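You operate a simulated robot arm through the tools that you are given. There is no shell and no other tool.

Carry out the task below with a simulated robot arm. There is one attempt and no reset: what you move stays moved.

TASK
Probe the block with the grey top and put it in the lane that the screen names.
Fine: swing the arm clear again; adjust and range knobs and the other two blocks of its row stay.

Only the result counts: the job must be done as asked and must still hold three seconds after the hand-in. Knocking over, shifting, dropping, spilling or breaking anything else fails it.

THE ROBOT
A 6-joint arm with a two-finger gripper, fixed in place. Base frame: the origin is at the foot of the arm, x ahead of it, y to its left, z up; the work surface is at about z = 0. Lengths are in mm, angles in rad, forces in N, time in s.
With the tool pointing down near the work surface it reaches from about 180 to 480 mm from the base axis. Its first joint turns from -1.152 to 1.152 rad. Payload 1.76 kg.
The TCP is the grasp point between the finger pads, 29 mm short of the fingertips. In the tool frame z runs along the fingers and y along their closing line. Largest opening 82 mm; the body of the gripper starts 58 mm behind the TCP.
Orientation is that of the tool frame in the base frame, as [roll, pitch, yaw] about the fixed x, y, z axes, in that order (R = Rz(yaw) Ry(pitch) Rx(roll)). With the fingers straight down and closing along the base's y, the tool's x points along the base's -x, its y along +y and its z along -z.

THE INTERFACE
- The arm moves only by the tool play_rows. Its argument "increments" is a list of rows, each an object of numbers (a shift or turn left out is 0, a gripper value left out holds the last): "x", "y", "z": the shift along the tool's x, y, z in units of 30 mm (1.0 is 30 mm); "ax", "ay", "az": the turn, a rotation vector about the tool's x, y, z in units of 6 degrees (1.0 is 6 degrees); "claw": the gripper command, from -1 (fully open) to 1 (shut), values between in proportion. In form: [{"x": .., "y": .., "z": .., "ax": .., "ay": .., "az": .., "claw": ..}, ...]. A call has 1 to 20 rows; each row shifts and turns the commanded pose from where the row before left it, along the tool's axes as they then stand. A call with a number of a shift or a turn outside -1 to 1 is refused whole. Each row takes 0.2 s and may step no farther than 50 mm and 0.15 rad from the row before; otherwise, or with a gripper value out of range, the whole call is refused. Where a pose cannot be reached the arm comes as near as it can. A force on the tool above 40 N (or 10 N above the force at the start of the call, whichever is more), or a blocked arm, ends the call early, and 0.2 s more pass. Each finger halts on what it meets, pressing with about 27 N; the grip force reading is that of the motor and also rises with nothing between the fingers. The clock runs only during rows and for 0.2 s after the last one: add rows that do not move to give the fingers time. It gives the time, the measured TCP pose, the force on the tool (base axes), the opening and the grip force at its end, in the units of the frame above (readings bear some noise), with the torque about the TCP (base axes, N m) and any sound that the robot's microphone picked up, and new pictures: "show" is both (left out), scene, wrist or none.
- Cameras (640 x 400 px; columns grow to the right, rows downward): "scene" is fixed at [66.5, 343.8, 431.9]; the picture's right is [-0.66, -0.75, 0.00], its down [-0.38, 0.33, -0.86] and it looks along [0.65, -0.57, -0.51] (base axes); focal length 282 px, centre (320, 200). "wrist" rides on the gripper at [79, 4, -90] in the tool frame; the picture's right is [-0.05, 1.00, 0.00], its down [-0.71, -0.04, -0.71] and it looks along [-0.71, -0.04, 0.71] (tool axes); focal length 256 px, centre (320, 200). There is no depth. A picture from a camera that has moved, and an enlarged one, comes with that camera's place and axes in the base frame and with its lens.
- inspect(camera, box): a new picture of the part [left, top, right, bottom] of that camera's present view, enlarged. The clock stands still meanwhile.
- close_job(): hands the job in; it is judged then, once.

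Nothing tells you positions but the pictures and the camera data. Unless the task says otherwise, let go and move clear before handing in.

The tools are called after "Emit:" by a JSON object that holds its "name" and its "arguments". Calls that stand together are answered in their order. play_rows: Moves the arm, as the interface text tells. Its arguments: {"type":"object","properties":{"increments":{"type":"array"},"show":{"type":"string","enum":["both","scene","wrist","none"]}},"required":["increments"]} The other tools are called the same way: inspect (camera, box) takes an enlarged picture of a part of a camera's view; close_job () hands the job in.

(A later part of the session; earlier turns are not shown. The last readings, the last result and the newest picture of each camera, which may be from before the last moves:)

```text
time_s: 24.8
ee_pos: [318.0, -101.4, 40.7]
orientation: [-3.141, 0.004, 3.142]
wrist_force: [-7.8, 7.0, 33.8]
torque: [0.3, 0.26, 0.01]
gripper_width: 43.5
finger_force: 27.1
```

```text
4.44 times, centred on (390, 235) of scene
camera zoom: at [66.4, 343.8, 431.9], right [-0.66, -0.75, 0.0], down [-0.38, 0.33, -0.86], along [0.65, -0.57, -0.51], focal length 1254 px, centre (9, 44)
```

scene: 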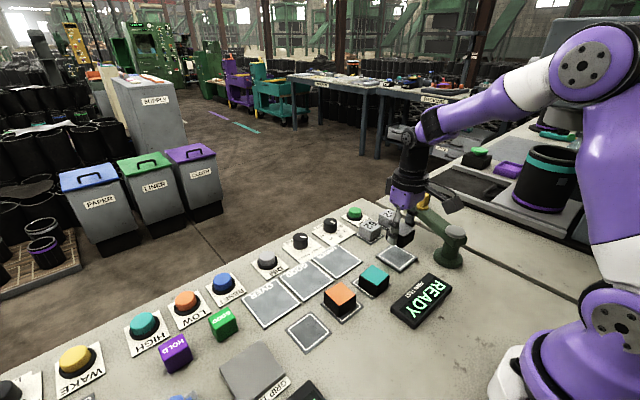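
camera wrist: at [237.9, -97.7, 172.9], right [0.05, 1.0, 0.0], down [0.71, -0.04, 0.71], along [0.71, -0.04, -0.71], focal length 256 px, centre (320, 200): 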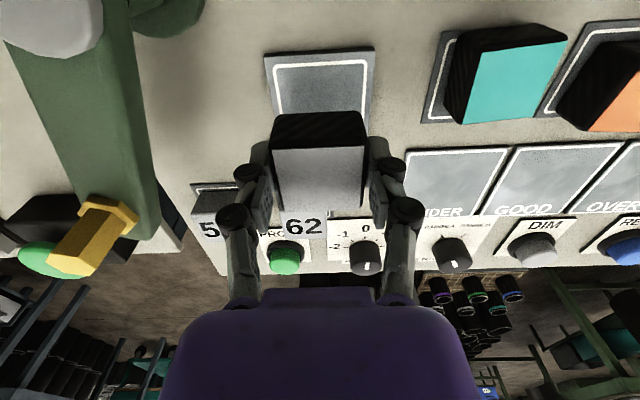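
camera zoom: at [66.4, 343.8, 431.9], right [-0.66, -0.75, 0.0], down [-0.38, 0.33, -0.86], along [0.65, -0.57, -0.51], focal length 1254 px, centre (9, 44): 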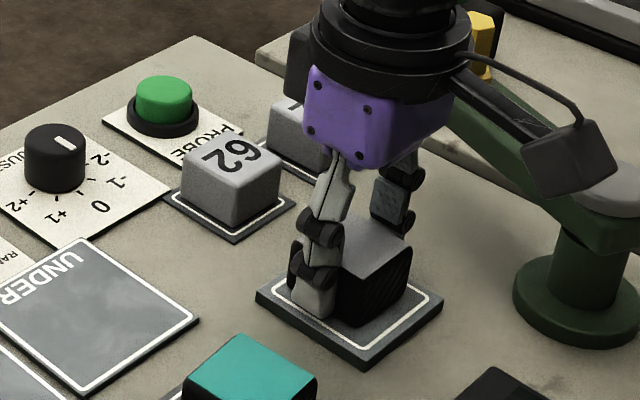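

The block touched down at TCP z≈41. I'm easing up slightly to relieve the force, then opening.

Emit:
{"name": "play_rows", "arguments": {"increments": [{"z": -0.06}, {}], "show": "none"}}

Emit:
{"name": "play_rows", "arguments": {"increments": [{"claw": 0.0}, {"claw": -0.2}, {"claw": -0.45}, {}, {}], "show": "wrist"}}

Emit:
{"name": "inspect", "arguments": {"camera": "wrist", "box": [200, 60, 440, 240]}}

Emit:
{"name": "inspect", "arguments": {"camera": "scene", "box": [340, 190, 440, 280]}}

```text
time_s: 25.4
ee_pos: [318.0, -101.6, 40.3]
orientation: [-3.141, 0.002, 3.14]
wrist_force: [3.9, -2.7, 4.4]
torque: [-0.03, -0.21, -0.08]
gripper_width: 43.1
finger_force: 27.3
```

```text
time_s: 26.6
ee_pos: [317.3, -101.1, 40.1]
orientation: [3.14, 0.002, 3.14]
wrist_force: [0.4, -0.4, 1.0]
torque: [0.0, 0.0, 0.0]
gripper_width: 59.4
finger_force: 0.0
camera wrist: at [239.0, -96.8, 129.7], right [0.05, 1.0, 0.0], down [0.71, -0.04, 0.71], along [0.71, -0.04, -0.71], focal length 256 px, centre (320, 200)
```

wrist: 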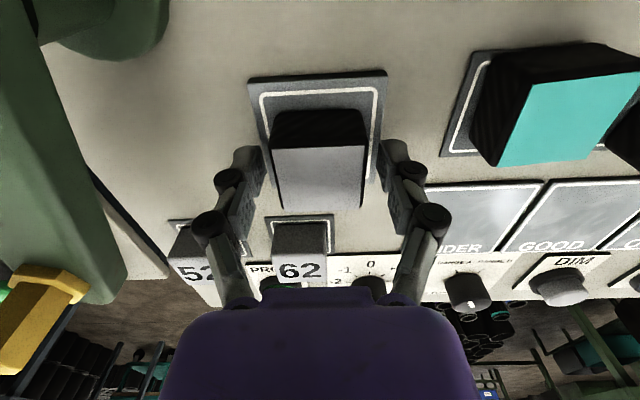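

```text
2.22 times, centred on (320, 150) of wrist
camera zoom: at [239.0, -96.8, 129.7], right [0.05, 1.0, 0.0], down [0.71, -0.04, 0.71], along [0.71, -0.04, -0.71], focal length 569 px, centre (320, 311)
```

zoom: 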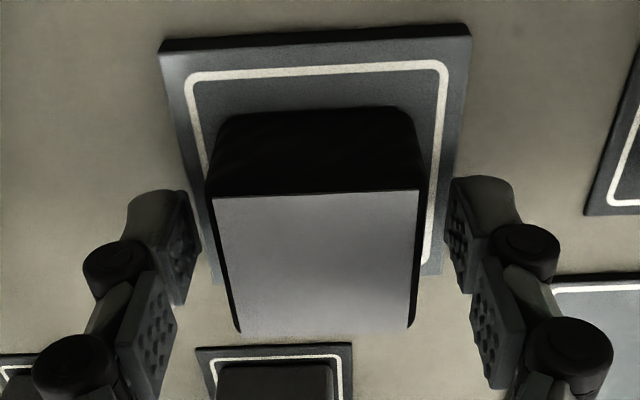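

```text
4.44 times, centred on (390, 235) of scene
camera zoom: at [66.5, 343.8, 431.9], right [-0.66, -0.75, 0.0], down [-0.38, 0.33, -0.86], along [0.65, -0.57, -0.51], focal length 1254 px, centre (9, 44)
```

zoom: 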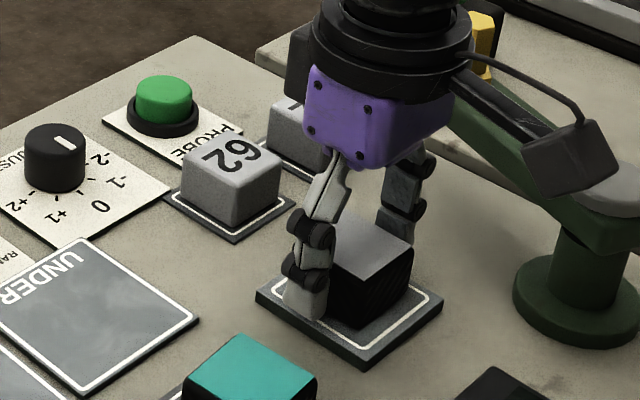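

The block sits centred on the test pad and is released. I'm rising straight up, clear of the arm's post, and checking the swing arm.

Emit:
{"name": "play_rows", "arguments": {"increments": [{"z": -0.3}, {"z": -0.5}, {"z": -0.7}, {"z": -0.8}, {"z": -0.8}, {"z": -0.5}, {}]}}

Emit:
{"name": "inspect", "arguments": {"camera": "wrist", "box": [0, 0, 240, 300]}}

Emit:
{"name": "inspect", "arguments": {"camera": "wrist", "box": [240, 20, 400, 140]}}

Emit:
{"name": "inspect", "arguments": {"camera": "scene", "box": [340, 170, 480, 290]}}

```text
time_s: 28.2
ee_pos: [318.1, -101.7, 147.8]
orientation: [-3.141, 0.001, 3.141]
wrist_force: [0.7, 0.2, 0.3]
torque: [0.04, 0.02, -0.01]
gripper_width: 59.9
finger_force: 0.1
camera wrist: at [239.1, -97.2, 237.2], right [0.05, 1.0, 0.0], down [0.71, -0.04, 0.71], along [0.71, -0.04, -0.71], focal length 256 px, centre (320, 200)
```

scene: 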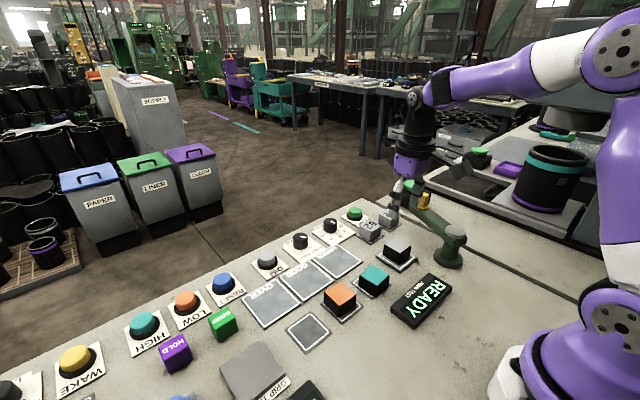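
wrist: 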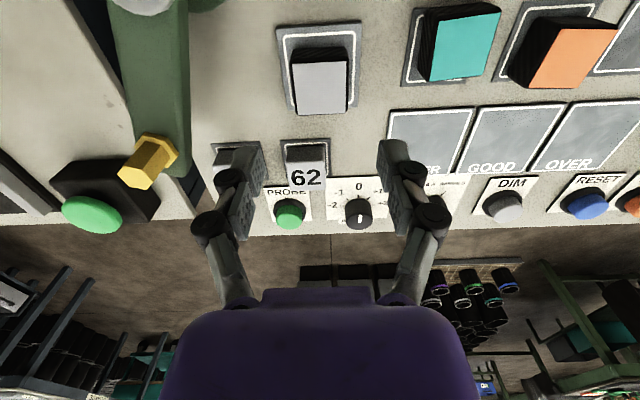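

```text
1.33 times, centred on (120, 150) of wrist
camera zoom: at [239.1, -97.2, 237.2], right [0.05, 1.0, 0.0], down [0.71, -0.04, 0.71], along [0.71, -0.04, -0.71], focal length 341 px, centre (587, 267)
```

zoom: 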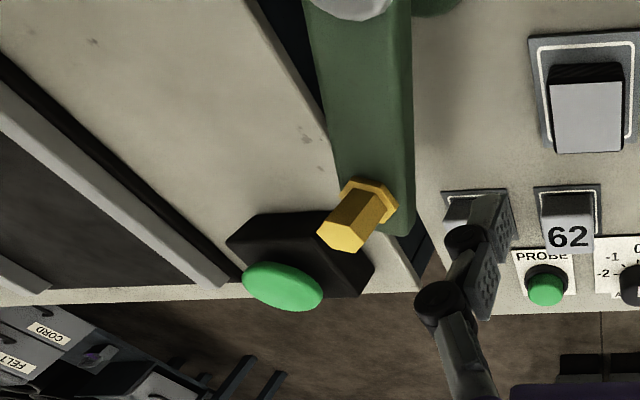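

```text
3.33 times, centred on (320, 80) of wrist
camera zoom: at [239.1, -97.2, 237.2], right [0.05, 1.0, 0.0], down [0.71, -0.04, 0.71], along [0.71, -0.04, -0.71], focal length 853 px, centre (320, 600)
```

zoom: 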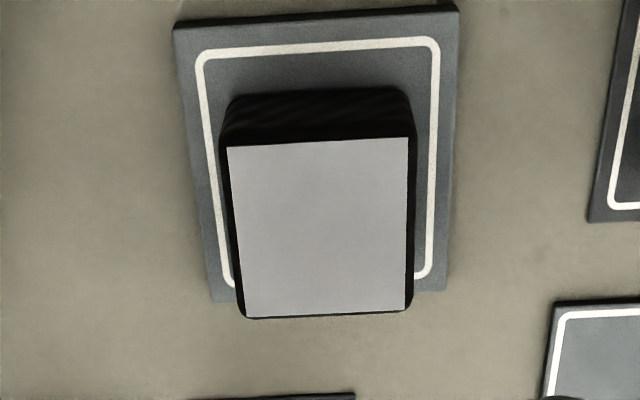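

```text
3.33 times, centred on (410, 230) of scene
camera zoom: at [66.5, 343.8, 431.9], right [-0.66, -0.75, 0.0], down [-0.38, 0.33, -0.86], along [0.65, -0.57, -0.51], focal length 941 px, centre (20, 100)
```

zoom: 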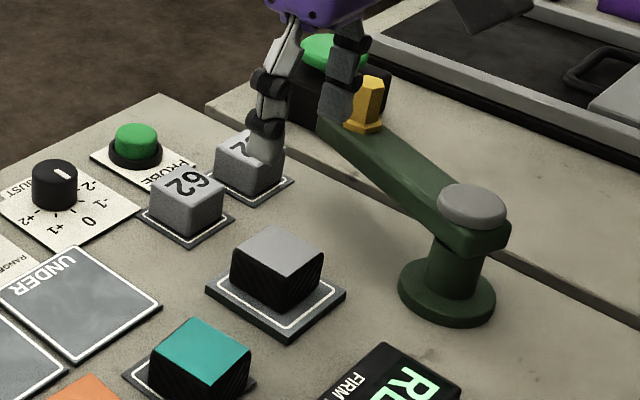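

The block stands centred on the test pad. The post axis triangulates to about (342,-227), z 72–101, and the pivot to (238,-184.5), giving r≈113 mm. I'll move above the post and turn the fingers to close along the swing tangent.

Emit:
{"name": "play_rows", "arguments": {"increments": [{"x": -0.166, "y": -0.6}, {"x": -0.166, "y": -0.9}, {"x": -0.166, "y": -0.9}, {"x": -0.166, "y": -0.9}, {"x": -0.166, "y": -0.88}, {"az": 0.92}, {"az": 0.92}, {"az": 0.92}, {"az": 0.92}, {}]}}

Emit:
{"name": "inspect", "arguments": {"camera": "wrist", "box": [200, 60, 440, 260]}}

Emit:
{"name": "inspect", "arguments": {"camera": "scene", "box": [340, 130, 480, 290]}}

```text
time_s: 30.4
ee_pos: [341.6, -227.3, 148.3]
orientation: [3.141, 0.001, 2.754]
wrist_force: [-0.1, -0.3, -0.3]
torque: [0.01, -0.01, 0.02]
gripper_width: 59.6
finger_force: 0.0
camera wrist: at [270.6, -193.3, 237.6], right [0.43, 0.9, 0.0], down [0.64, -0.3, 0.71], along [0.64, -0.3, -0.71], focal length 256 px, centre (320, 200)
```

scene: 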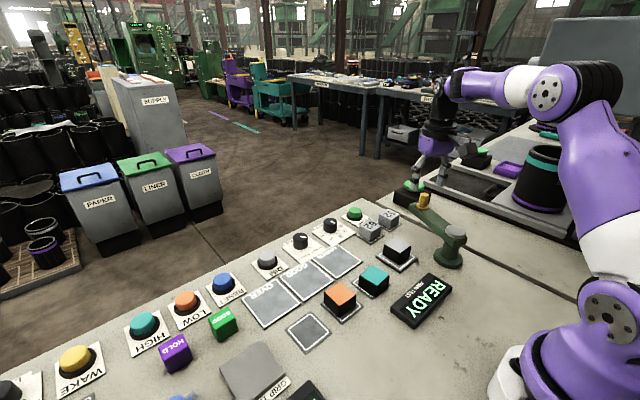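
wrist: 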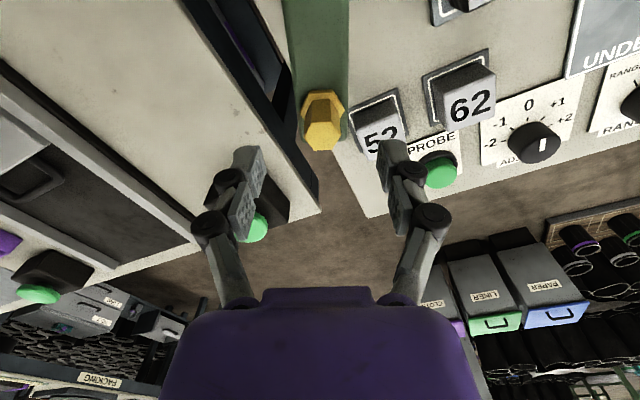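

```text
2.00 times, centred on (320, 160) of wrist
camera zoom: at [270.6, -193.3, 237.6], right [0.43, 0.9, 0.0], down [0.64, -0.3, 0.71], along [0.64, -0.3, -0.71], focal length 512 px, centre (320, 280)
```

zoom: 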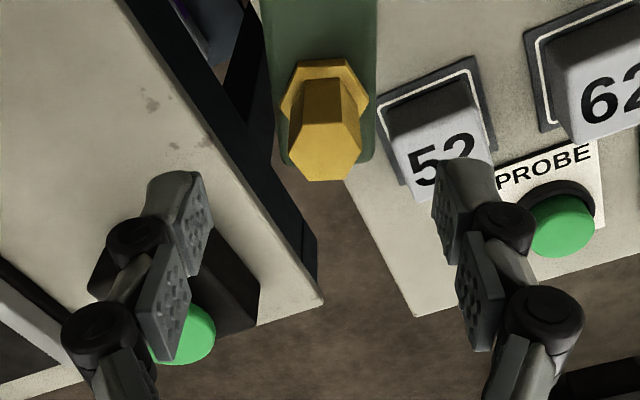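

```text
2.50 times, centred on (410, 210) of scene
camera zoom: at [66.5, 343.8, 431.9], right [-0.66, -0.75, 0.0], down [-0.38, 0.33, -0.86], along [0.65, -0.57, -0.51], focal length 705 px, centre (95, 175)
```

zoom: 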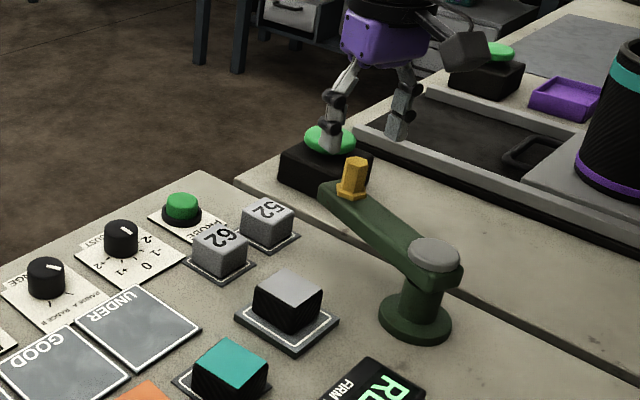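

The post sits within about 2–3 mm of the TCP axis and the arm is aligned with the tool x axis. I'm descending so the tips stay above the flange, then caging the post loosely.

Emit:
{"name": "play_rows", "arguments": {"increments": [{"x": -0.05, "y": 0.047, "z": 0.4}, {"z": 0.5}, {"z": 0.41}, {}, {"claw": 0.0}, {"claw": 0.34}, {}]}}

Emit:
{"name": "inspect", "arguments": {"camera": "wrist", "box": [220, 80, 420, 260]}}

Emit:
{"name": "inspect", "arguments": {"camera": "scene", "box": [380, 150, 480, 280]}}

```text
time_s: 32.0
ee_pos: [343.3, -224.8, 108.9]
orientation: [-3.141, -0.001, 2.755]
wrist_force: [-0.6, -0.4, 0.8]
torque: [0.02, 0.01, 0.01]
gripper_width: 27.0
finger_force: 0.0
camera wrist: at [272.3, -192.2, 198.8], right [0.42, 0.91, 0.0], down [0.64, -0.3, 0.71], along [0.64, -0.3, -0.71], focal length 256 px, centre (320, 200)
```

scene: 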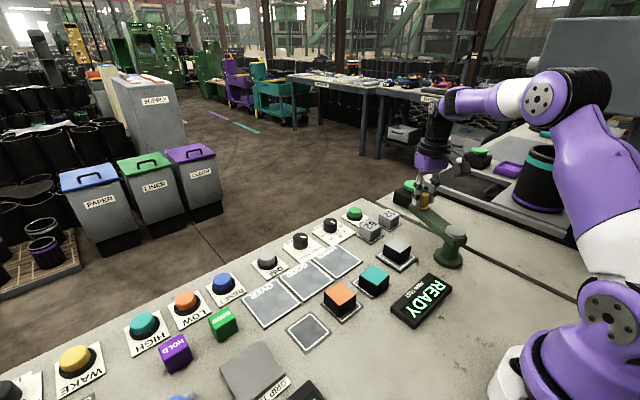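
wrist: 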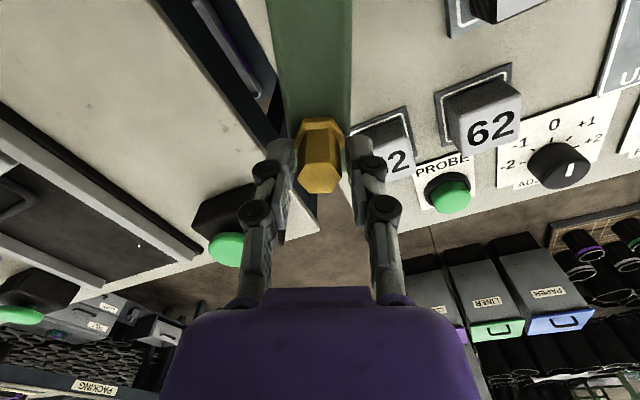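

```text
2.22 times, centred on (320, 170) of wrist
camera zoom: at [272.3, -192.2, 198.8], right [0.42, 0.91, 0.0], down [0.64, -0.3, 0.71], along [0.64, -0.3, -0.71], focal length 569 px, centre (320, 267)
```

zoom: 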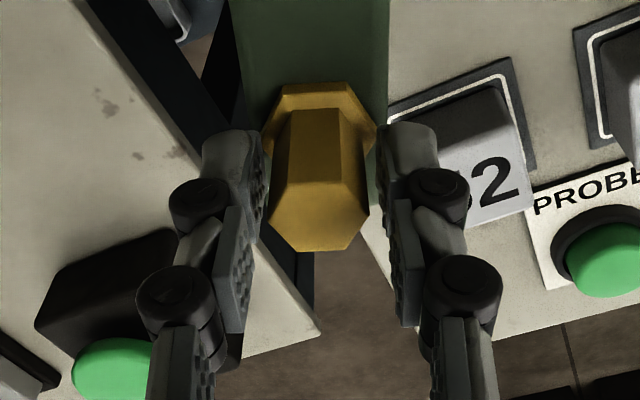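

```text
3.08 times, centred on (430, 215) of scene
camera zoom: at [66.5, 343.8, 431.9], right [-0.66, -0.75, 0.0], down [-0.38, 0.33, -0.86], along [0.65, -0.57, -0.51], focal length 868 px, centre (-18, 154)
```

zoom: 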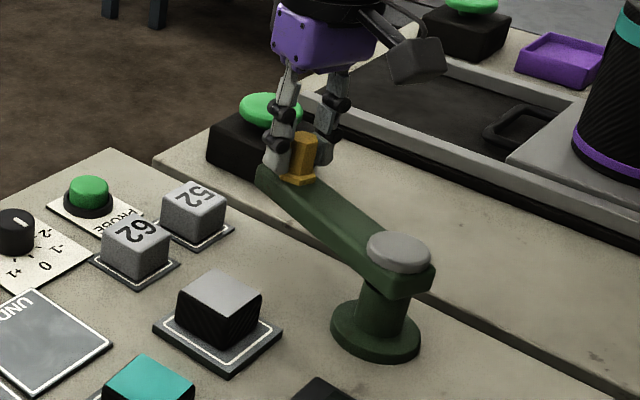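

The post is caged between the fingers. I'm testing the swing with a few degrees along the arc.

Emit:
{"name": "play_rows", "arguments": {"increments": [{"x": 0.004, "y": 0.131, "az": -0.333}, {"x": 0.009, "y": 0.263, "az": -0.667}, {"x": 0.009, "y": 0.263, "az": -0.667}, {"x": 0.009, "y": 0.263, "az": -0.667}, {}]}}

Emit:
{"name": "inspect", "arguments": {"camera": "wrist", "box": [220, 80, 420, 260]}}

```text
time_s: 33.2
ee_pos: [350.4, -197.7, 109.8]
orientation: [3.14, 0.002, 3.002]
wrist_force: [-0.2, -0.7, 0.0]
torque: [0.0, 0.01, 0.01]
gripper_width: 27.4
finger_force: 0.3
camera wrist: at [273.8, -183.9, 198.6], right [0.19, 0.98, 0.0], down [0.69, -0.14, 0.71], along [0.69, -0.14, -0.71], focal length 256 px, centre (320, 200)
```

scene: 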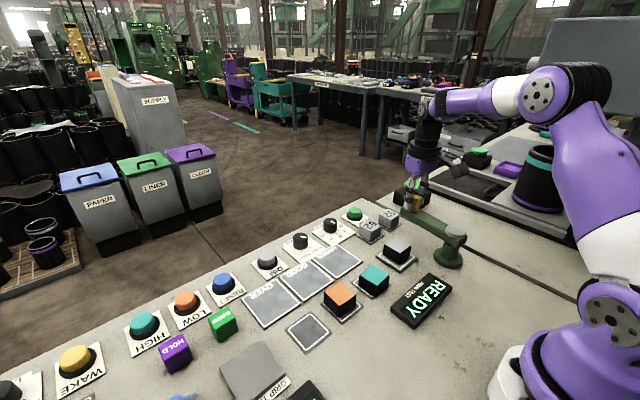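
wrist: 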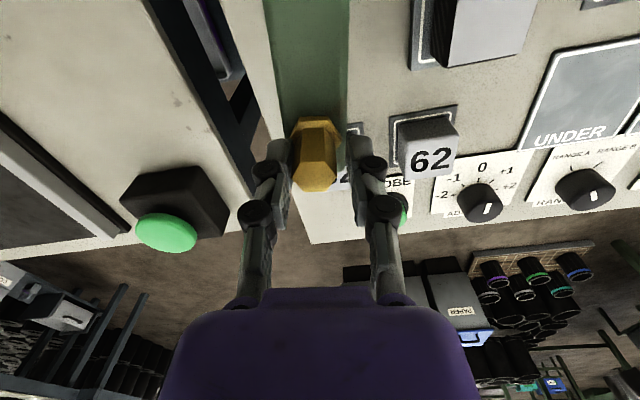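

```text
2.22 times, centred on (320, 170) of wrist
camera zoom: at [273.8, -183.9, 198.6], right [0.19, 0.98, 0.0], down [0.69, -0.14, 0.71], along [0.69, -0.14, -0.71], focal length 569 px, centre (320, 267)
```

zoom: 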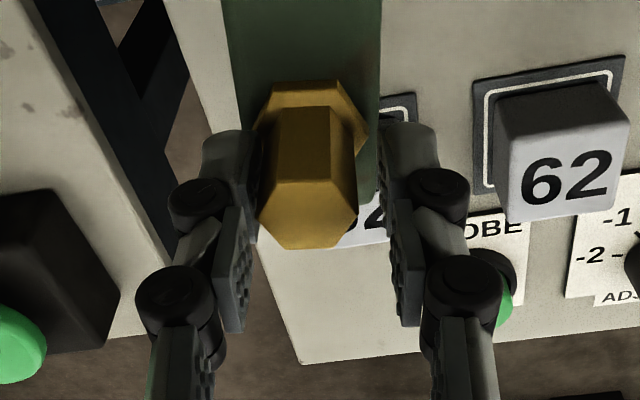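

The arm swings freely with the post caged. I'm continuing along the arc toward the pad.

Emit:
{"name": "play_rows", "arguments": {"increments": [{"x": 0.009, "y": 0.263, "az": -0.667}, {"x": 0.009, "y": 0.263, "az": -0.667}, {"x": 0.009, "y": 0.263, "az": -0.667}, {"x": 0.009, "y": 0.263, "az": -0.667}, {"x": 0.009, "y": 0.263, "az": -0.667}, {"x": 0.009, "y": 0.263, "az": -0.667}, {"x": 0.009, "y": 0.263, "az": -0.667}, {"x": 0.009, "y": 0.263, "az": -0.667}, {"x": 0.009, "y": 0.263, "az": -0.667}, {"x": 0.009, "y": 0.263, "az": -0.667}, {"x": 0.007, "y": 0.197, "az": -0.5}, {}]}}

Emit:
{"name": "inspect", "arguments": {"camera": "wrist", "box": [200, 40, 440, 240]}}

Emit:
{"name": "inspect", "arguments": {"camera": "scene", "box": [340, 170, 480, 290]}}

```text
time_s: 35.8
ee_pos: [331.4, -118.2, 110.4]
orientation: [3.141, 0.001, -2.531]
wrist_force: [-0.8, 0.2, 0.6]
torque: [-0.03, -0.01, 0.02]
gripper_width: 27.2
finger_force: 0.5
camera wrist: at [264.5, -160.9, 199.6], right [-0.53, 0.85, 0.0], down [0.6, 0.37, 0.71], along [0.6, 0.37, -0.71], focal length 256 px, centre (320, 200)
```

scene: 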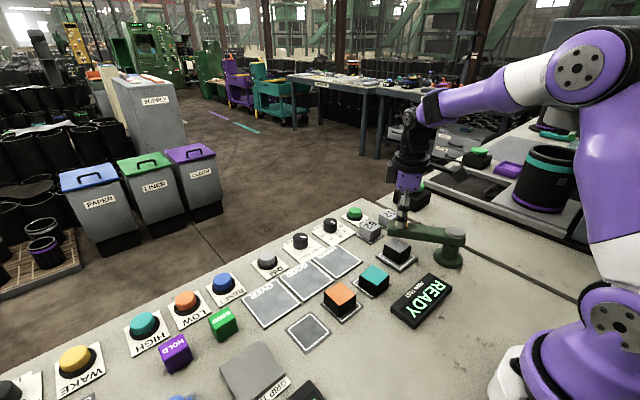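
wrist: 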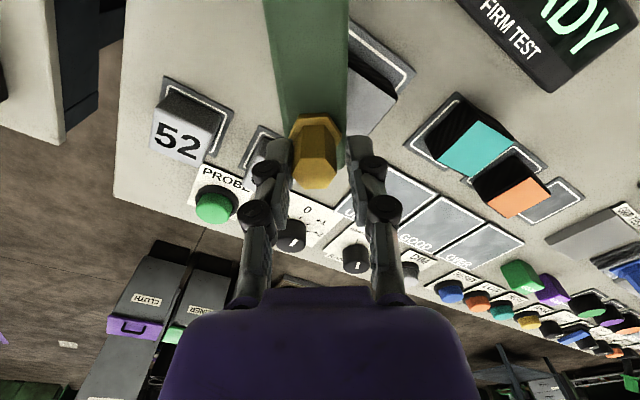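

```text
2.00 times, centred on (320, 140) of wrist
camera zoom: at [264.5, -160.9, 199.6], right [-0.53, 0.85, 0.0], down [0.6, 0.37, 0.71], along [0.6, 0.37, -0.71], focal length 512 px, centre (320, 320)
```

zoom: 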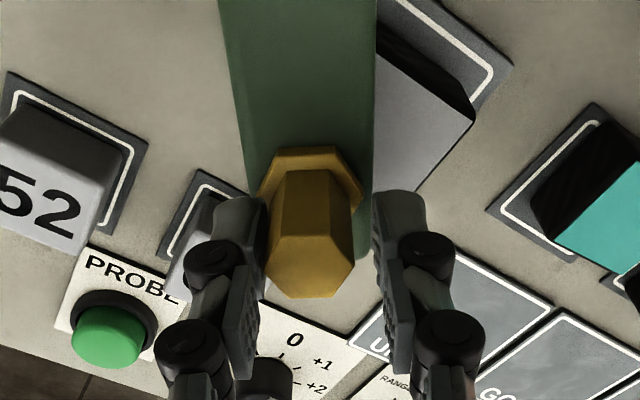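

```text
3.33 times, centred on (410, 230) of scene
camera zoom: at [66.5, 343.8, 431.9], right [-0.66, -0.75, 0.0], down [-0.38, 0.33, -0.86], along [0.65, -0.57, -0.51], focal length 941 px, centre (20, 100)
```

zoom: 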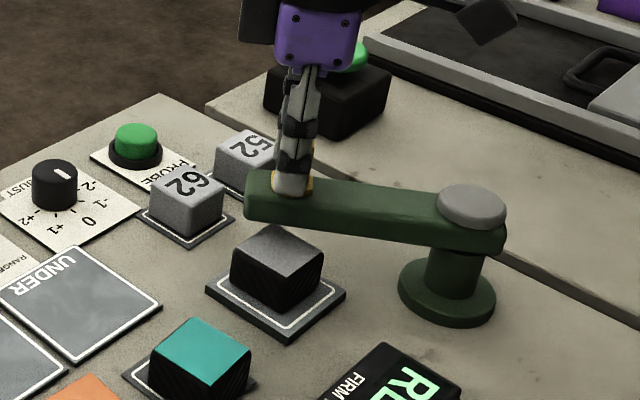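

Arm at about 35°. Swinging the remaining 12° so the arm end is over the pad centre, then closing on the post to centre it.

Emit:
{"name": "play_rows", "arguments": {"increments": [{"x": 0.009, "y": 0.263, "az": -0.667}, {"x": 0.009, "y": 0.263, "az": -0.667}, {"x": 0.009, "y": 0.263, "az": -0.667}, {}], "show": "none"}}

Emit:
{"name": "play_rows", "arguments": {"increments": [{"claw": 0.5}, {"claw": 0.6}, {}]}}

Emit:
{"name": "inspect", "arguments": {"camera": "wrist", "box": [200, 0, 440, 200]}}

Emit:
{"name": "inspect", "arguments": {"camera": "scene", "box": [340, 170, 480, 290]}}

```text
time_s: 36.8
ee_pos: [315.1, -101.3, 108.7]
orientation: [3.141, 0.003, -2.322]
wrist_force: [-0.4, 0.3, 0.0]
torque: [-0.04, -0.02, -0.01]
gripper_width: 27.3
finger_force: 0.1
```

```text
time_s: 37.6
ee_pos: [315.9, -100.5, 108.9]
orientation: [-3.141, 0.0, -2.323]
wrist_force: [0.4, 1.0, 2.1]
torque: [0.03, 0.06, -0.06]
gripper_width: 21.4
finger_force: 35.6
camera wrist: at [258.9, -156.6, 198.5], right [-0.69, 0.72, 0.0], down [0.51, 0.49, 0.71], along [0.51, 0.49, -0.71], focal length 256 px, centre (320, 200)
```

scene: 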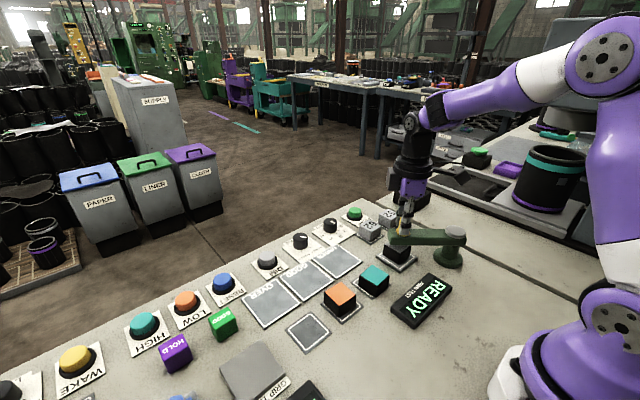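
wrist: 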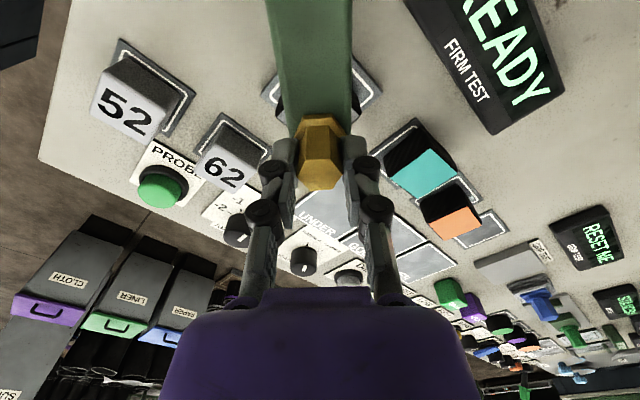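

```text
2.00 times, centred on (320, 100) of wrist
camera zoom: at [258.9, -156.6, 198.5], right [-0.69, 0.72, 0.0], down [0.51, 0.49, 0.71], along [0.51, 0.49, -0.71], focal length 512 px, centre (320, 400)
```

zoom: 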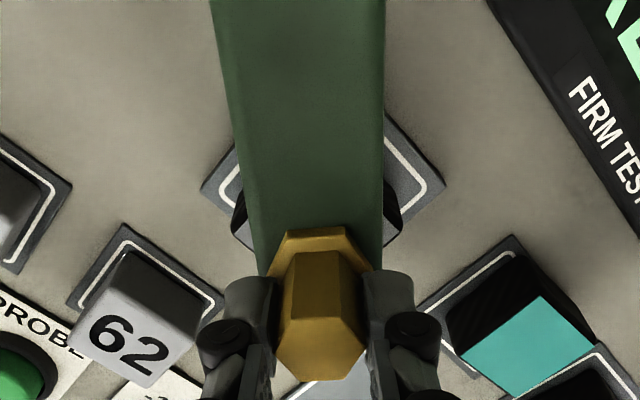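

```text
3.33 times, centred on (410, 230) of scene
camera zoom: at [66.5, 343.8, 431.9], right [-0.66, -0.75, 0.0], down [-0.38, 0.33, -0.86], along [0.65, -0.57, -0.51], focal length 941 px, centre (20, 100)
```

zoom: 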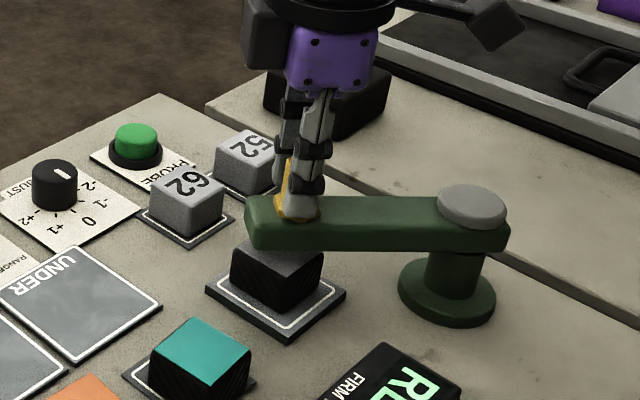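

The swing arm is centred over the block on the pad and the READY screen is still lit. I'm releasing the post, rising clear, turning toward the PROBE button and closing the fingers.

Emit:
{"name": "play_rows", "arguments": {"increments": [{"claw": 0.3}, {"claw": -0.1}, {}, {"z": -0.4}, {"z": -0.6}, {"z": -0.7}, {"z": -0.5}, {}], "show": "scene"}}

Emit:
{"name": "play_rows", "arguments": {"increments": [{"az": 0.98}, {"az": 0.98}, {"az": 0.98}, {"az": 0.98}, {"az": 0.98}, {"az": 0.98}, {"az": 0.98}, {"az": 0.98, "claw": 1.0}, {"az": 0.98}, {"az": 0.98}, {"az": 0.95}, {}]}}

Emit:
{"name": "inspect", "arguments": {"camera": "wrist", "box": [220, 80, 480, 280]}}

Emit:
{"name": "inspect", "arguments": {"camera": "scene", "box": [340, 170, 480, 290]}}

```text
time_s: 39.4
ee_pos: [316.2, -100.9, 175.7]
orientation: [-3.141, 0.003, -2.324]
wrist_force: [-0.4, -0.6, 0.1]
torque: [-0.01, -0.03, 0.02]
gripper_width: 45.1
finger_force: 0.1
```

scene: 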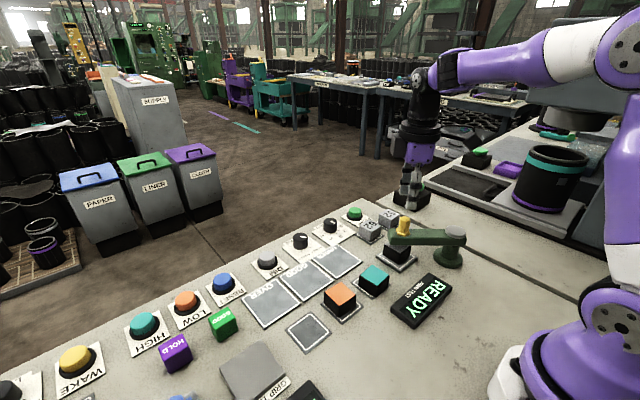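

```text
time_s: 42.0
ee_pos: [316.1, -100.3, 174.7]
orientation: [-3.141, 0.0, 2.834]
wrist_force: [0.2, -0.5, 0.0]
torque: [-0.03, -0.01, -0.01]
gripper_width: 0.0
finger_force: 27.0
camera wrist: at [242.7, -73.2, 264.7], right [0.35, 0.94, 0.0], down [0.66, -0.25, 0.71], along [0.66, -0.25, -0.71], focal length 256 px, centre (320, 200)
```

scene: 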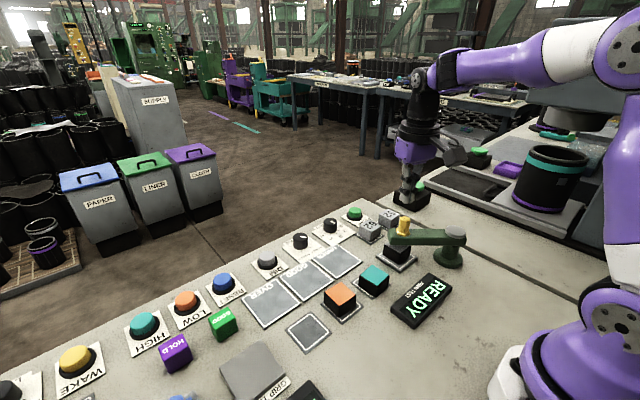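
wrist: 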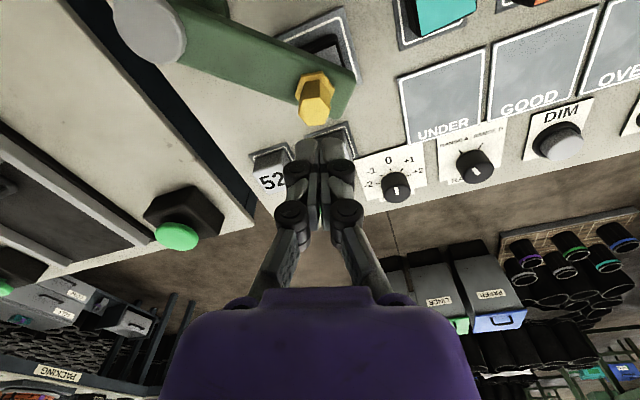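

```text
2.00 times, centred on (350, 180) of wrist
camera zoom: at [242.7, -73.2, 264.7], right [0.35, 0.94, 0.0], down [0.66, -0.25, 0.71], along [0.66, -0.25, -0.71], focal length 512 px, centre (260, 240)
```

zoom: 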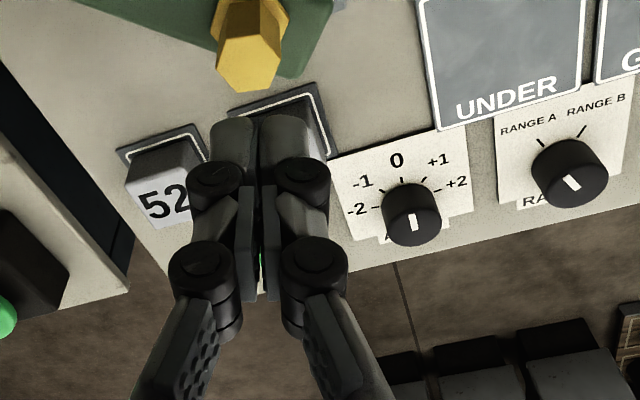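

```text
3.33 times, centred on (410, 230) of scene
camera zoom: at [66.5, 343.8, 431.9], right [-0.66, -0.75, 0.0], down [-0.38, 0.33, -0.86], along [0.65, -0.57, -0.51], focal length 941 px, centre (20, 100)
```

zoom: 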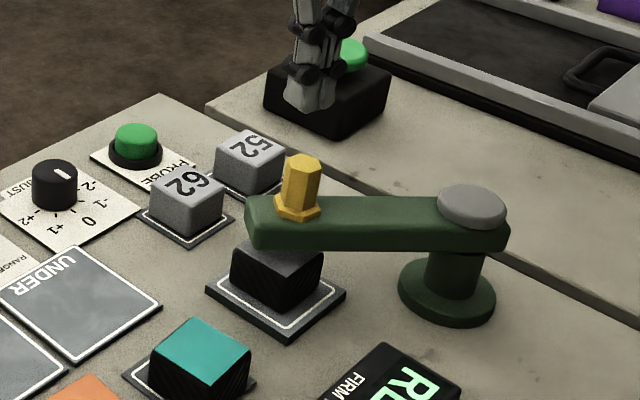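

The arm is parked over the block and the gripper is free. The PROBE button is near (481,-149), about 36 mm wide and slightly past vertical reach, so I'll tilt the closed fingers outward 20° and move to a hover above it.

Emit:
{"name": "play_rows", "arguments": {"increments": [{"ay": -0.83}, {"ay": -0.83}, {"ay": -0.83}, {"ay": -0.84}, {"x": -0.67, "y": 0.02, "z": 0.746}, {"x": -0.67, "y": 0.02, "z": 0.746}, {"x": -0.67, "y": 0.02, "z": 0.746}, {"x": -0.67, "y": 0.02, "z": 0.746}, {"x": -0.67, "y": 0.02, "z": 0.746}, {"x": -0.67, "y": 0.02, "z": 0.746}, {}]}}

Emit:
{"name": "inspect", "arguments": {"camera": "scene", "box": [310, 150, 450, 270]}}

Emit:
{"name": "inspect", "arguments": {"camera": "wrist", "box": [200, 60, 440, 260]}}

```text
time_s: 44.4
ee_pos: [466.8, -146.4, 89.7]
orientation: [-3.14, 0.349, 2.835]
wrist_force: [-0.3, 0.6, -0.6]
torque: [0.03, 0.0, 0.04]
gripper_width: 0.4
finger_force: 27.2
camera wrist: at [368.8, -110.4, 146.6], right [0.35, 0.94, 0.02], down [0.39, -0.16, 0.91], along [0.85, -0.31, -0.42], focal length 256 px, centre (320, 200)
```

scene: 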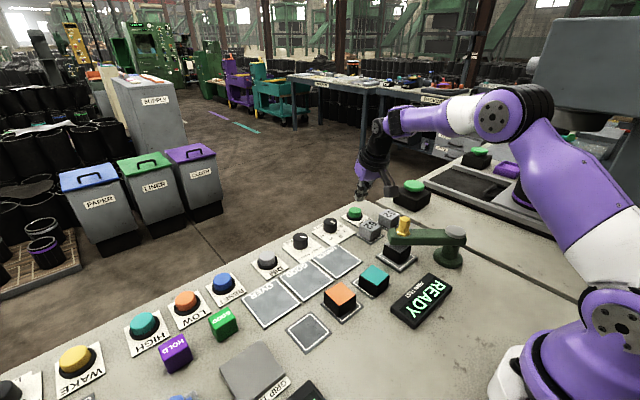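
wrist: 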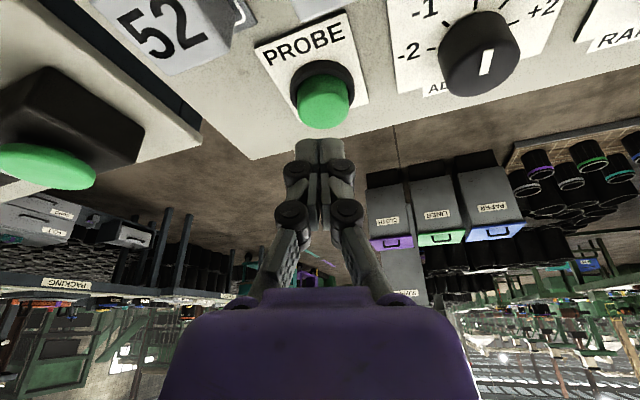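

```text
3.33 times, centred on (380, 210) of scene
camera zoom: at [66.5, 343.8, 431.9], right [-0.66, -0.75, 0.0], down [-0.38, 0.33, -0.86], along [0.65, -0.57, -0.51], focal length 941 px, centre (120, 167)
```

zoom: 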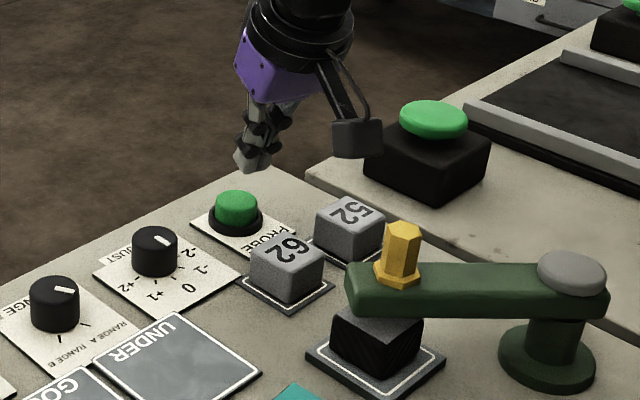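

```text
2.00 times, centred on (320, 160) of wrist
camera zoom: at [368.8, -110.4, 146.6], right [0.35, 0.94, 0.02], down [0.39, -0.16, 0.91], along [0.85, -0.31, -0.42], focal length 512 px, centre (320, 280)
```

zoom: 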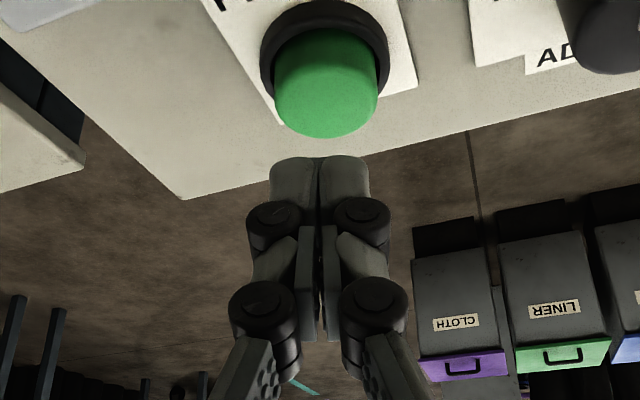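

The button top is at about (490,-151,22). I'm lining the fingertips up over it and lowering to just above.

Emit:
{"name": "play_rows", "arguments": {"increments": [{"x": -0.37, "y": 0.07, "z": 0.13}, {"x": 0.13, "z": 0.36}, {"x": 0.13, "z": 0.36}, {"x": 0.13, "z": 0.36}, {}]}}

Emit:
{"name": "inspect", "arguments": {"camera": "wrist", "box": [220, 60, 420, 220]}}

Emit:
{"name": "inspect", "arguments": {"camera": "scene", "box": [310, 160, 430, 260]}}

```text
time_s: 45.6
ee_pos: [478.6, -146.7, 55.1]
orientation: [-3.141, 0.351, 2.834]
wrist_force: [-0.2, 0.4, 0.6]
torque: [0.03, -0.03, -0.02]
gripper_width: 0.0
finger_force: 27.3
camera wrist: at [381.7, -112.3, 112.8], right [0.35, 0.94, 0.02], down [0.39, -0.16, 0.91], along [0.85, -0.31, -0.42], focal length 256 px, centre (320, 200)
```

scene: 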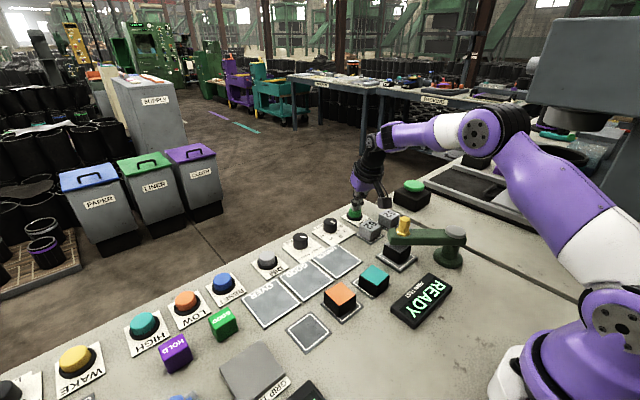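
wrist: 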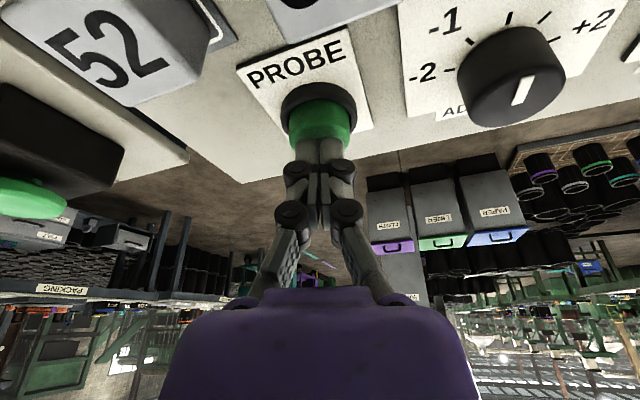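

```text
2.50 times, centred on (320, 140) of wrist
camera zoom: at [381.7, -112.3, 112.8], right [0.35, 0.94, 0.02], down [0.39, -0.16, 0.91], along [0.85, -0.31, -0.42], focal length 640 px, centre (320, 350)
```

zoom: 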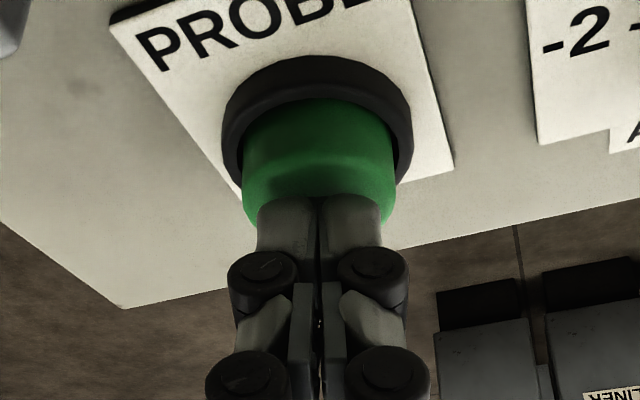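

```text
4.00 times, centred on (370, 210) of scene
camera zoom: at [66.5, 343.8, 431.9], right [-0.66, -0.75, 0.0], down [-0.38, 0.33, -0.86], along [0.65, -0.57, -0.51], focal length 1129 px, centre (120, 160)
```

zoom: 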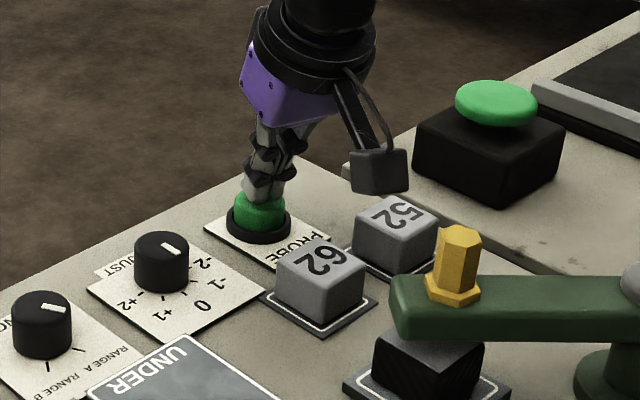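

The fingertips are just above the button. I'm pressing straight down in small steps.

Emit:
{"name": "play_rows", "arguments": {"increments": [{"x": 0.034, "z": 0.094}, {"x": 0.034, "z": 0.094}, {}], "show": "scene"}}

```text
time_s: 46.4
ee_pos: [480.5, -146.2, 50.7]
orientation: [-3.141, 0.35, 2.835]
wrist_force: [0.5, -1.3, 2.6]
torque: [-0.01, -0.05, 0.03]
gripper_width: 5.8
finger_force: 28.7
heard: click
```

scene: 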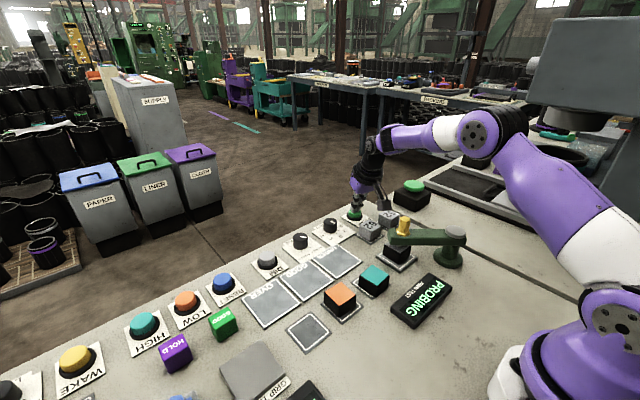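

There was a click and the screen shows PROBING. I'm easing off the button, waiting, and reading the screen.

Emit:
{"name": "play_rows", "arguments": {"increments": [{"x": -0.068, "z": -0.188}, {"x": -0.136, "z": -0.376}, {"x": -0.136, "z": -0.376}, {}, {}, {}, {}], "show": "scene"}}

Emit:
{"name": "inspect", "arguments": {"camera": "scene", "box": [370, 250, 470, 340]}}

Emit:
{"name": "inspect", "arguments": {"camera": "scene", "box": [310, 170, 480, 290]}}

```text
time_s: 48.0
ee_pos: [478.7, -148.1, 79.0]
orientation: [3.141, 0.348, 2.834]
wrist_force: [0.4, 0.4, -0.6]
torque: [-0.02, 0.01, 0.01]
gripper_width: 0.1
finger_force: 29.5
```

scene: 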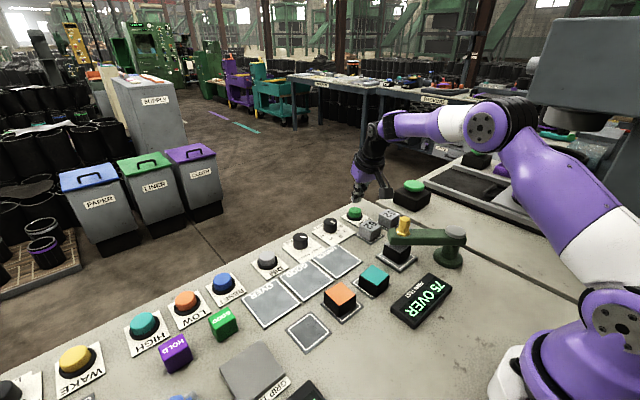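

```text
4.44 times, centred on (420, 295) of scene
camera zoom: at [66.5, 343.8, 431.9], right [-0.66, -0.75, 0.0], down [-0.38, 0.33, -0.86], along [0.65, -0.57, -0.51], focal length 1254 px, centre (-124, -222)
```

zoom: 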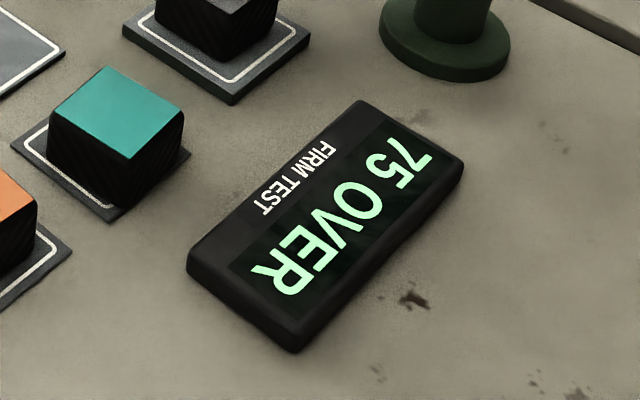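

```text
3.33 times, centred on (395, 230) of scene
camera zoom: at [66.5, 343.8, 431.9], right [-0.66, -0.75, 0.0], down [-0.38, 0.33, -0.86], along [0.65, -0.57, -0.51], focal length 941 px, centre (70, 100)
```

zoom: 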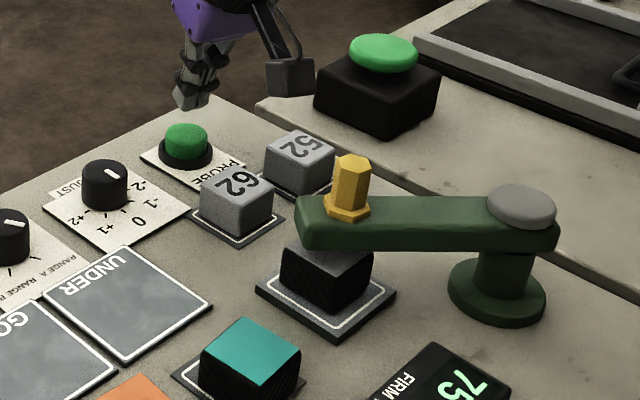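

The screen reads "75 OVER", so the block goes in the OVER lane. Now I'll retreat from the button, untilt, and go back above the post to swing the arm clear.

Emit:
{"name": "play_rows", "arguments": {"increments": [{"x": -0.228, "z": -0.627}, {"x": -0.228, "z": -0.627}, {"x": 0.778, "y": -0.021, "z": -0.615}, {"x": 0.778, "y": -0.021, "z": -0.615}, {"x": 0.778, "y": -0.021, "z": -0.615}, {"x": 0.778, "y": -0.021, "z": -0.615}, {"x": 0.778, "y": -0.021, "z": -0.615}, {"x": 0.778, "y": -0.021, "z": -0.615}, {"ay": 0.83}, {"ay": 0.83}, {"ay": 0.83}, {"ay": 0.84}, {}], "show": "scene"}}

Emit:
{"name": "play_rows", "arguments": {"increments": [{"az": -0.977}, {"az": -0.977}, {"az": -0.977}, {"az": -0.977}, {"az": -0.977}, {"az": -0.977}, {"az": -0.977}, {"az": -0.977, "claw": -0.1}, {"az": -0.977}, {"az": -0.977}, {"az": -0.977}, {}]}}

Emit:
{"name": "inspect", "arguments": {"camera": "wrist", "box": [200, 40, 440, 240]}}

Emit:
{"name": "inspect", "arguments": {"camera": "scene", "box": [370, 250, 470, 340]}}

```text
time_s: 50.8
ee_pos: [319.3, -98.8, 175.0]
orientation: [3.141, 0.0, 2.837]
wrist_force: [-0.2, 0.5, -0.2]
torque: [-0.06, -0.02, 0.0]
gripper_width: 0.1
finger_force: 28.8
```

scene: 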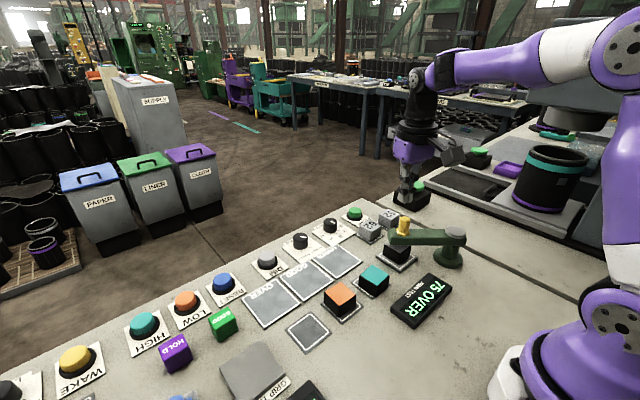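

```text
time_s: 53.4
ee_pos: [318.7, -98.6, 175.7]
orientation: [-3.141, 0.003, -2.322]
wrist_force: [0.1, -0.1, -1.0]
torque: [0.0, 0.01, 0.03]
gripper_width: 45.1
finger_force: 0.0
camera wrist: at [261.8, -154.7, 265.9], right [-0.69, 0.72, 0.0], down [0.51, 0.49, 0.71], along [0.51, 0.49, -0.71], focal length 256 px, centre (320, 200)
```

scene: 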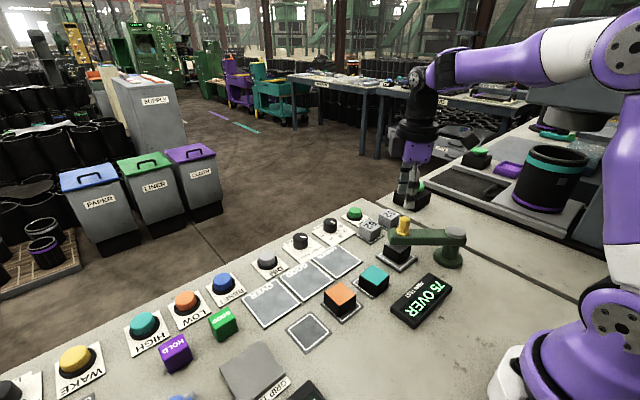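
wrist: 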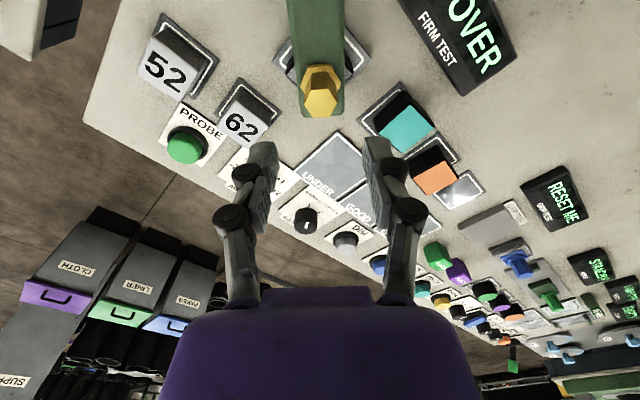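

```text
2.00 times, centred on (320, 140) of wrist
camera zoom: at [261.8, -154.7, 265.9], right [-0.69, 0.72, 0.0], down [0.51, 0.49, 0.71], along [0.51, 0.49, -0.71], focal length 512 px, centre (320, 320)
```

zoom: 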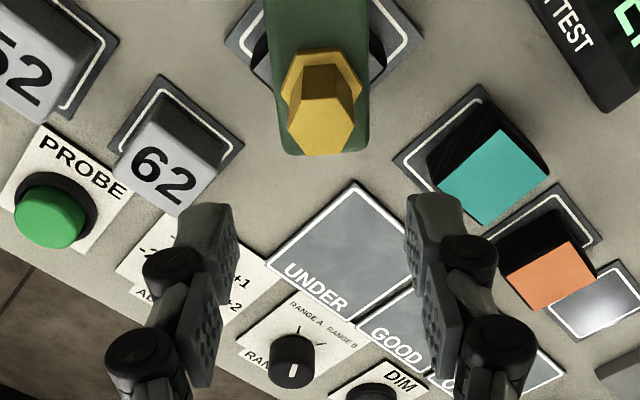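

```text
4.44 times, centred on (420, 295) of scene
camera zoom: at [66.5, 343.8, 431.9], right [-0.66, -0.75, 0.0], down [-0.38, 0.33, -0.86], along [0.65, -0.57, -0.51], focal length 1254 px, centre (-124, -222)
```

zoom: 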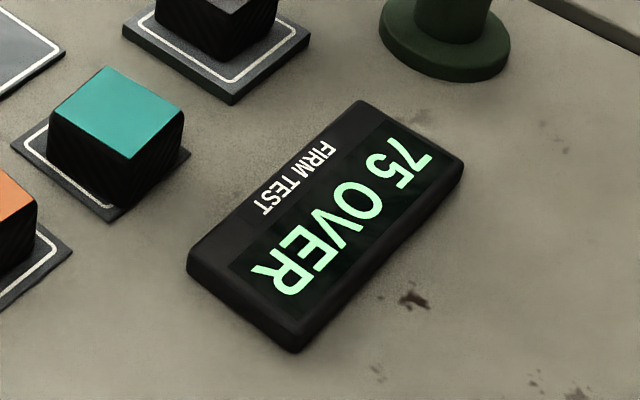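

Still "75 OVER". I'm aligning over the post, descending and caging it again.

Emit:
{"name": "play_rows", "arguments": {"increments": [{"x": 0.13, "y": 0.033, "z": 0.5}, {"z": 0.6}, {"z": 0.6}, {"z": 0.5}, {}, {"claw": 0.2}, {"claw": 0.34}, {}], "show": "wrist"}}

Emit:
{"name": "inspect", "arguments": {"camera": "wrist", "box": [220, 60, 420, 220]}}

```text
time_s: 55.2
ee_pos: [315.3, -102.9, 110.9]
orientation: [-3.141, 0.002, -2.323]
wrist_force: [-0.3, 0.2, -1.0]
torque: [-0.01, 0.02, 0.0]
gripper_width: 27.3
finger_force: 0.1
camera wrist: at [258.5, -157.5, 200.4], right [-0.69, 0.72, 0.0], down [0.51, 0.49, 0.71], along [0.51, 0.49, -0.71], focal length 256 px, centre (320, 200)
```

wrist: 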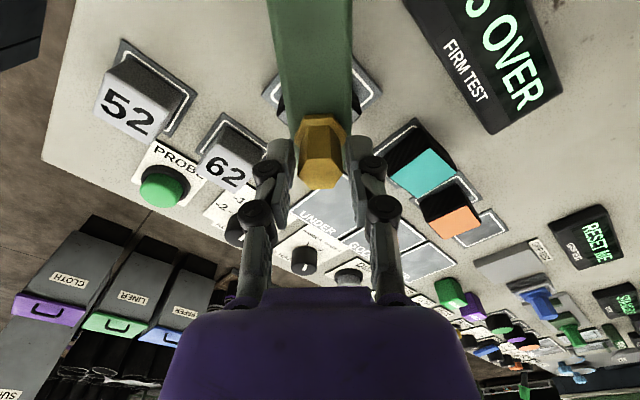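

```text
2.50 times, centred on (320, 140) of wrist
camera zoom: at [258.5, -157.5, 200.4], right [-0.69, 0.72, 0.0], down [0.51, 0.49, 0.71], along [0.51, 0.49, -0.71], focal length 640 px, centre (320, 350)
```

zoom: 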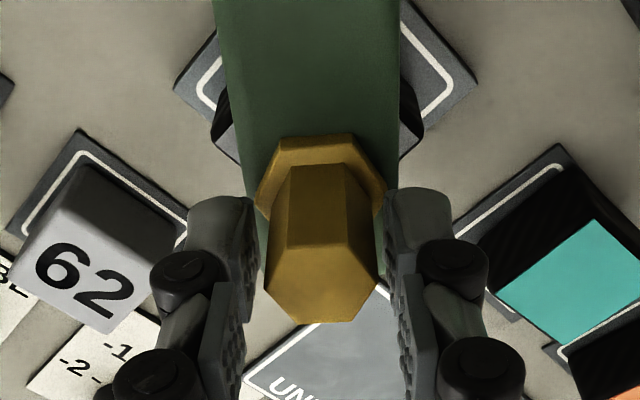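

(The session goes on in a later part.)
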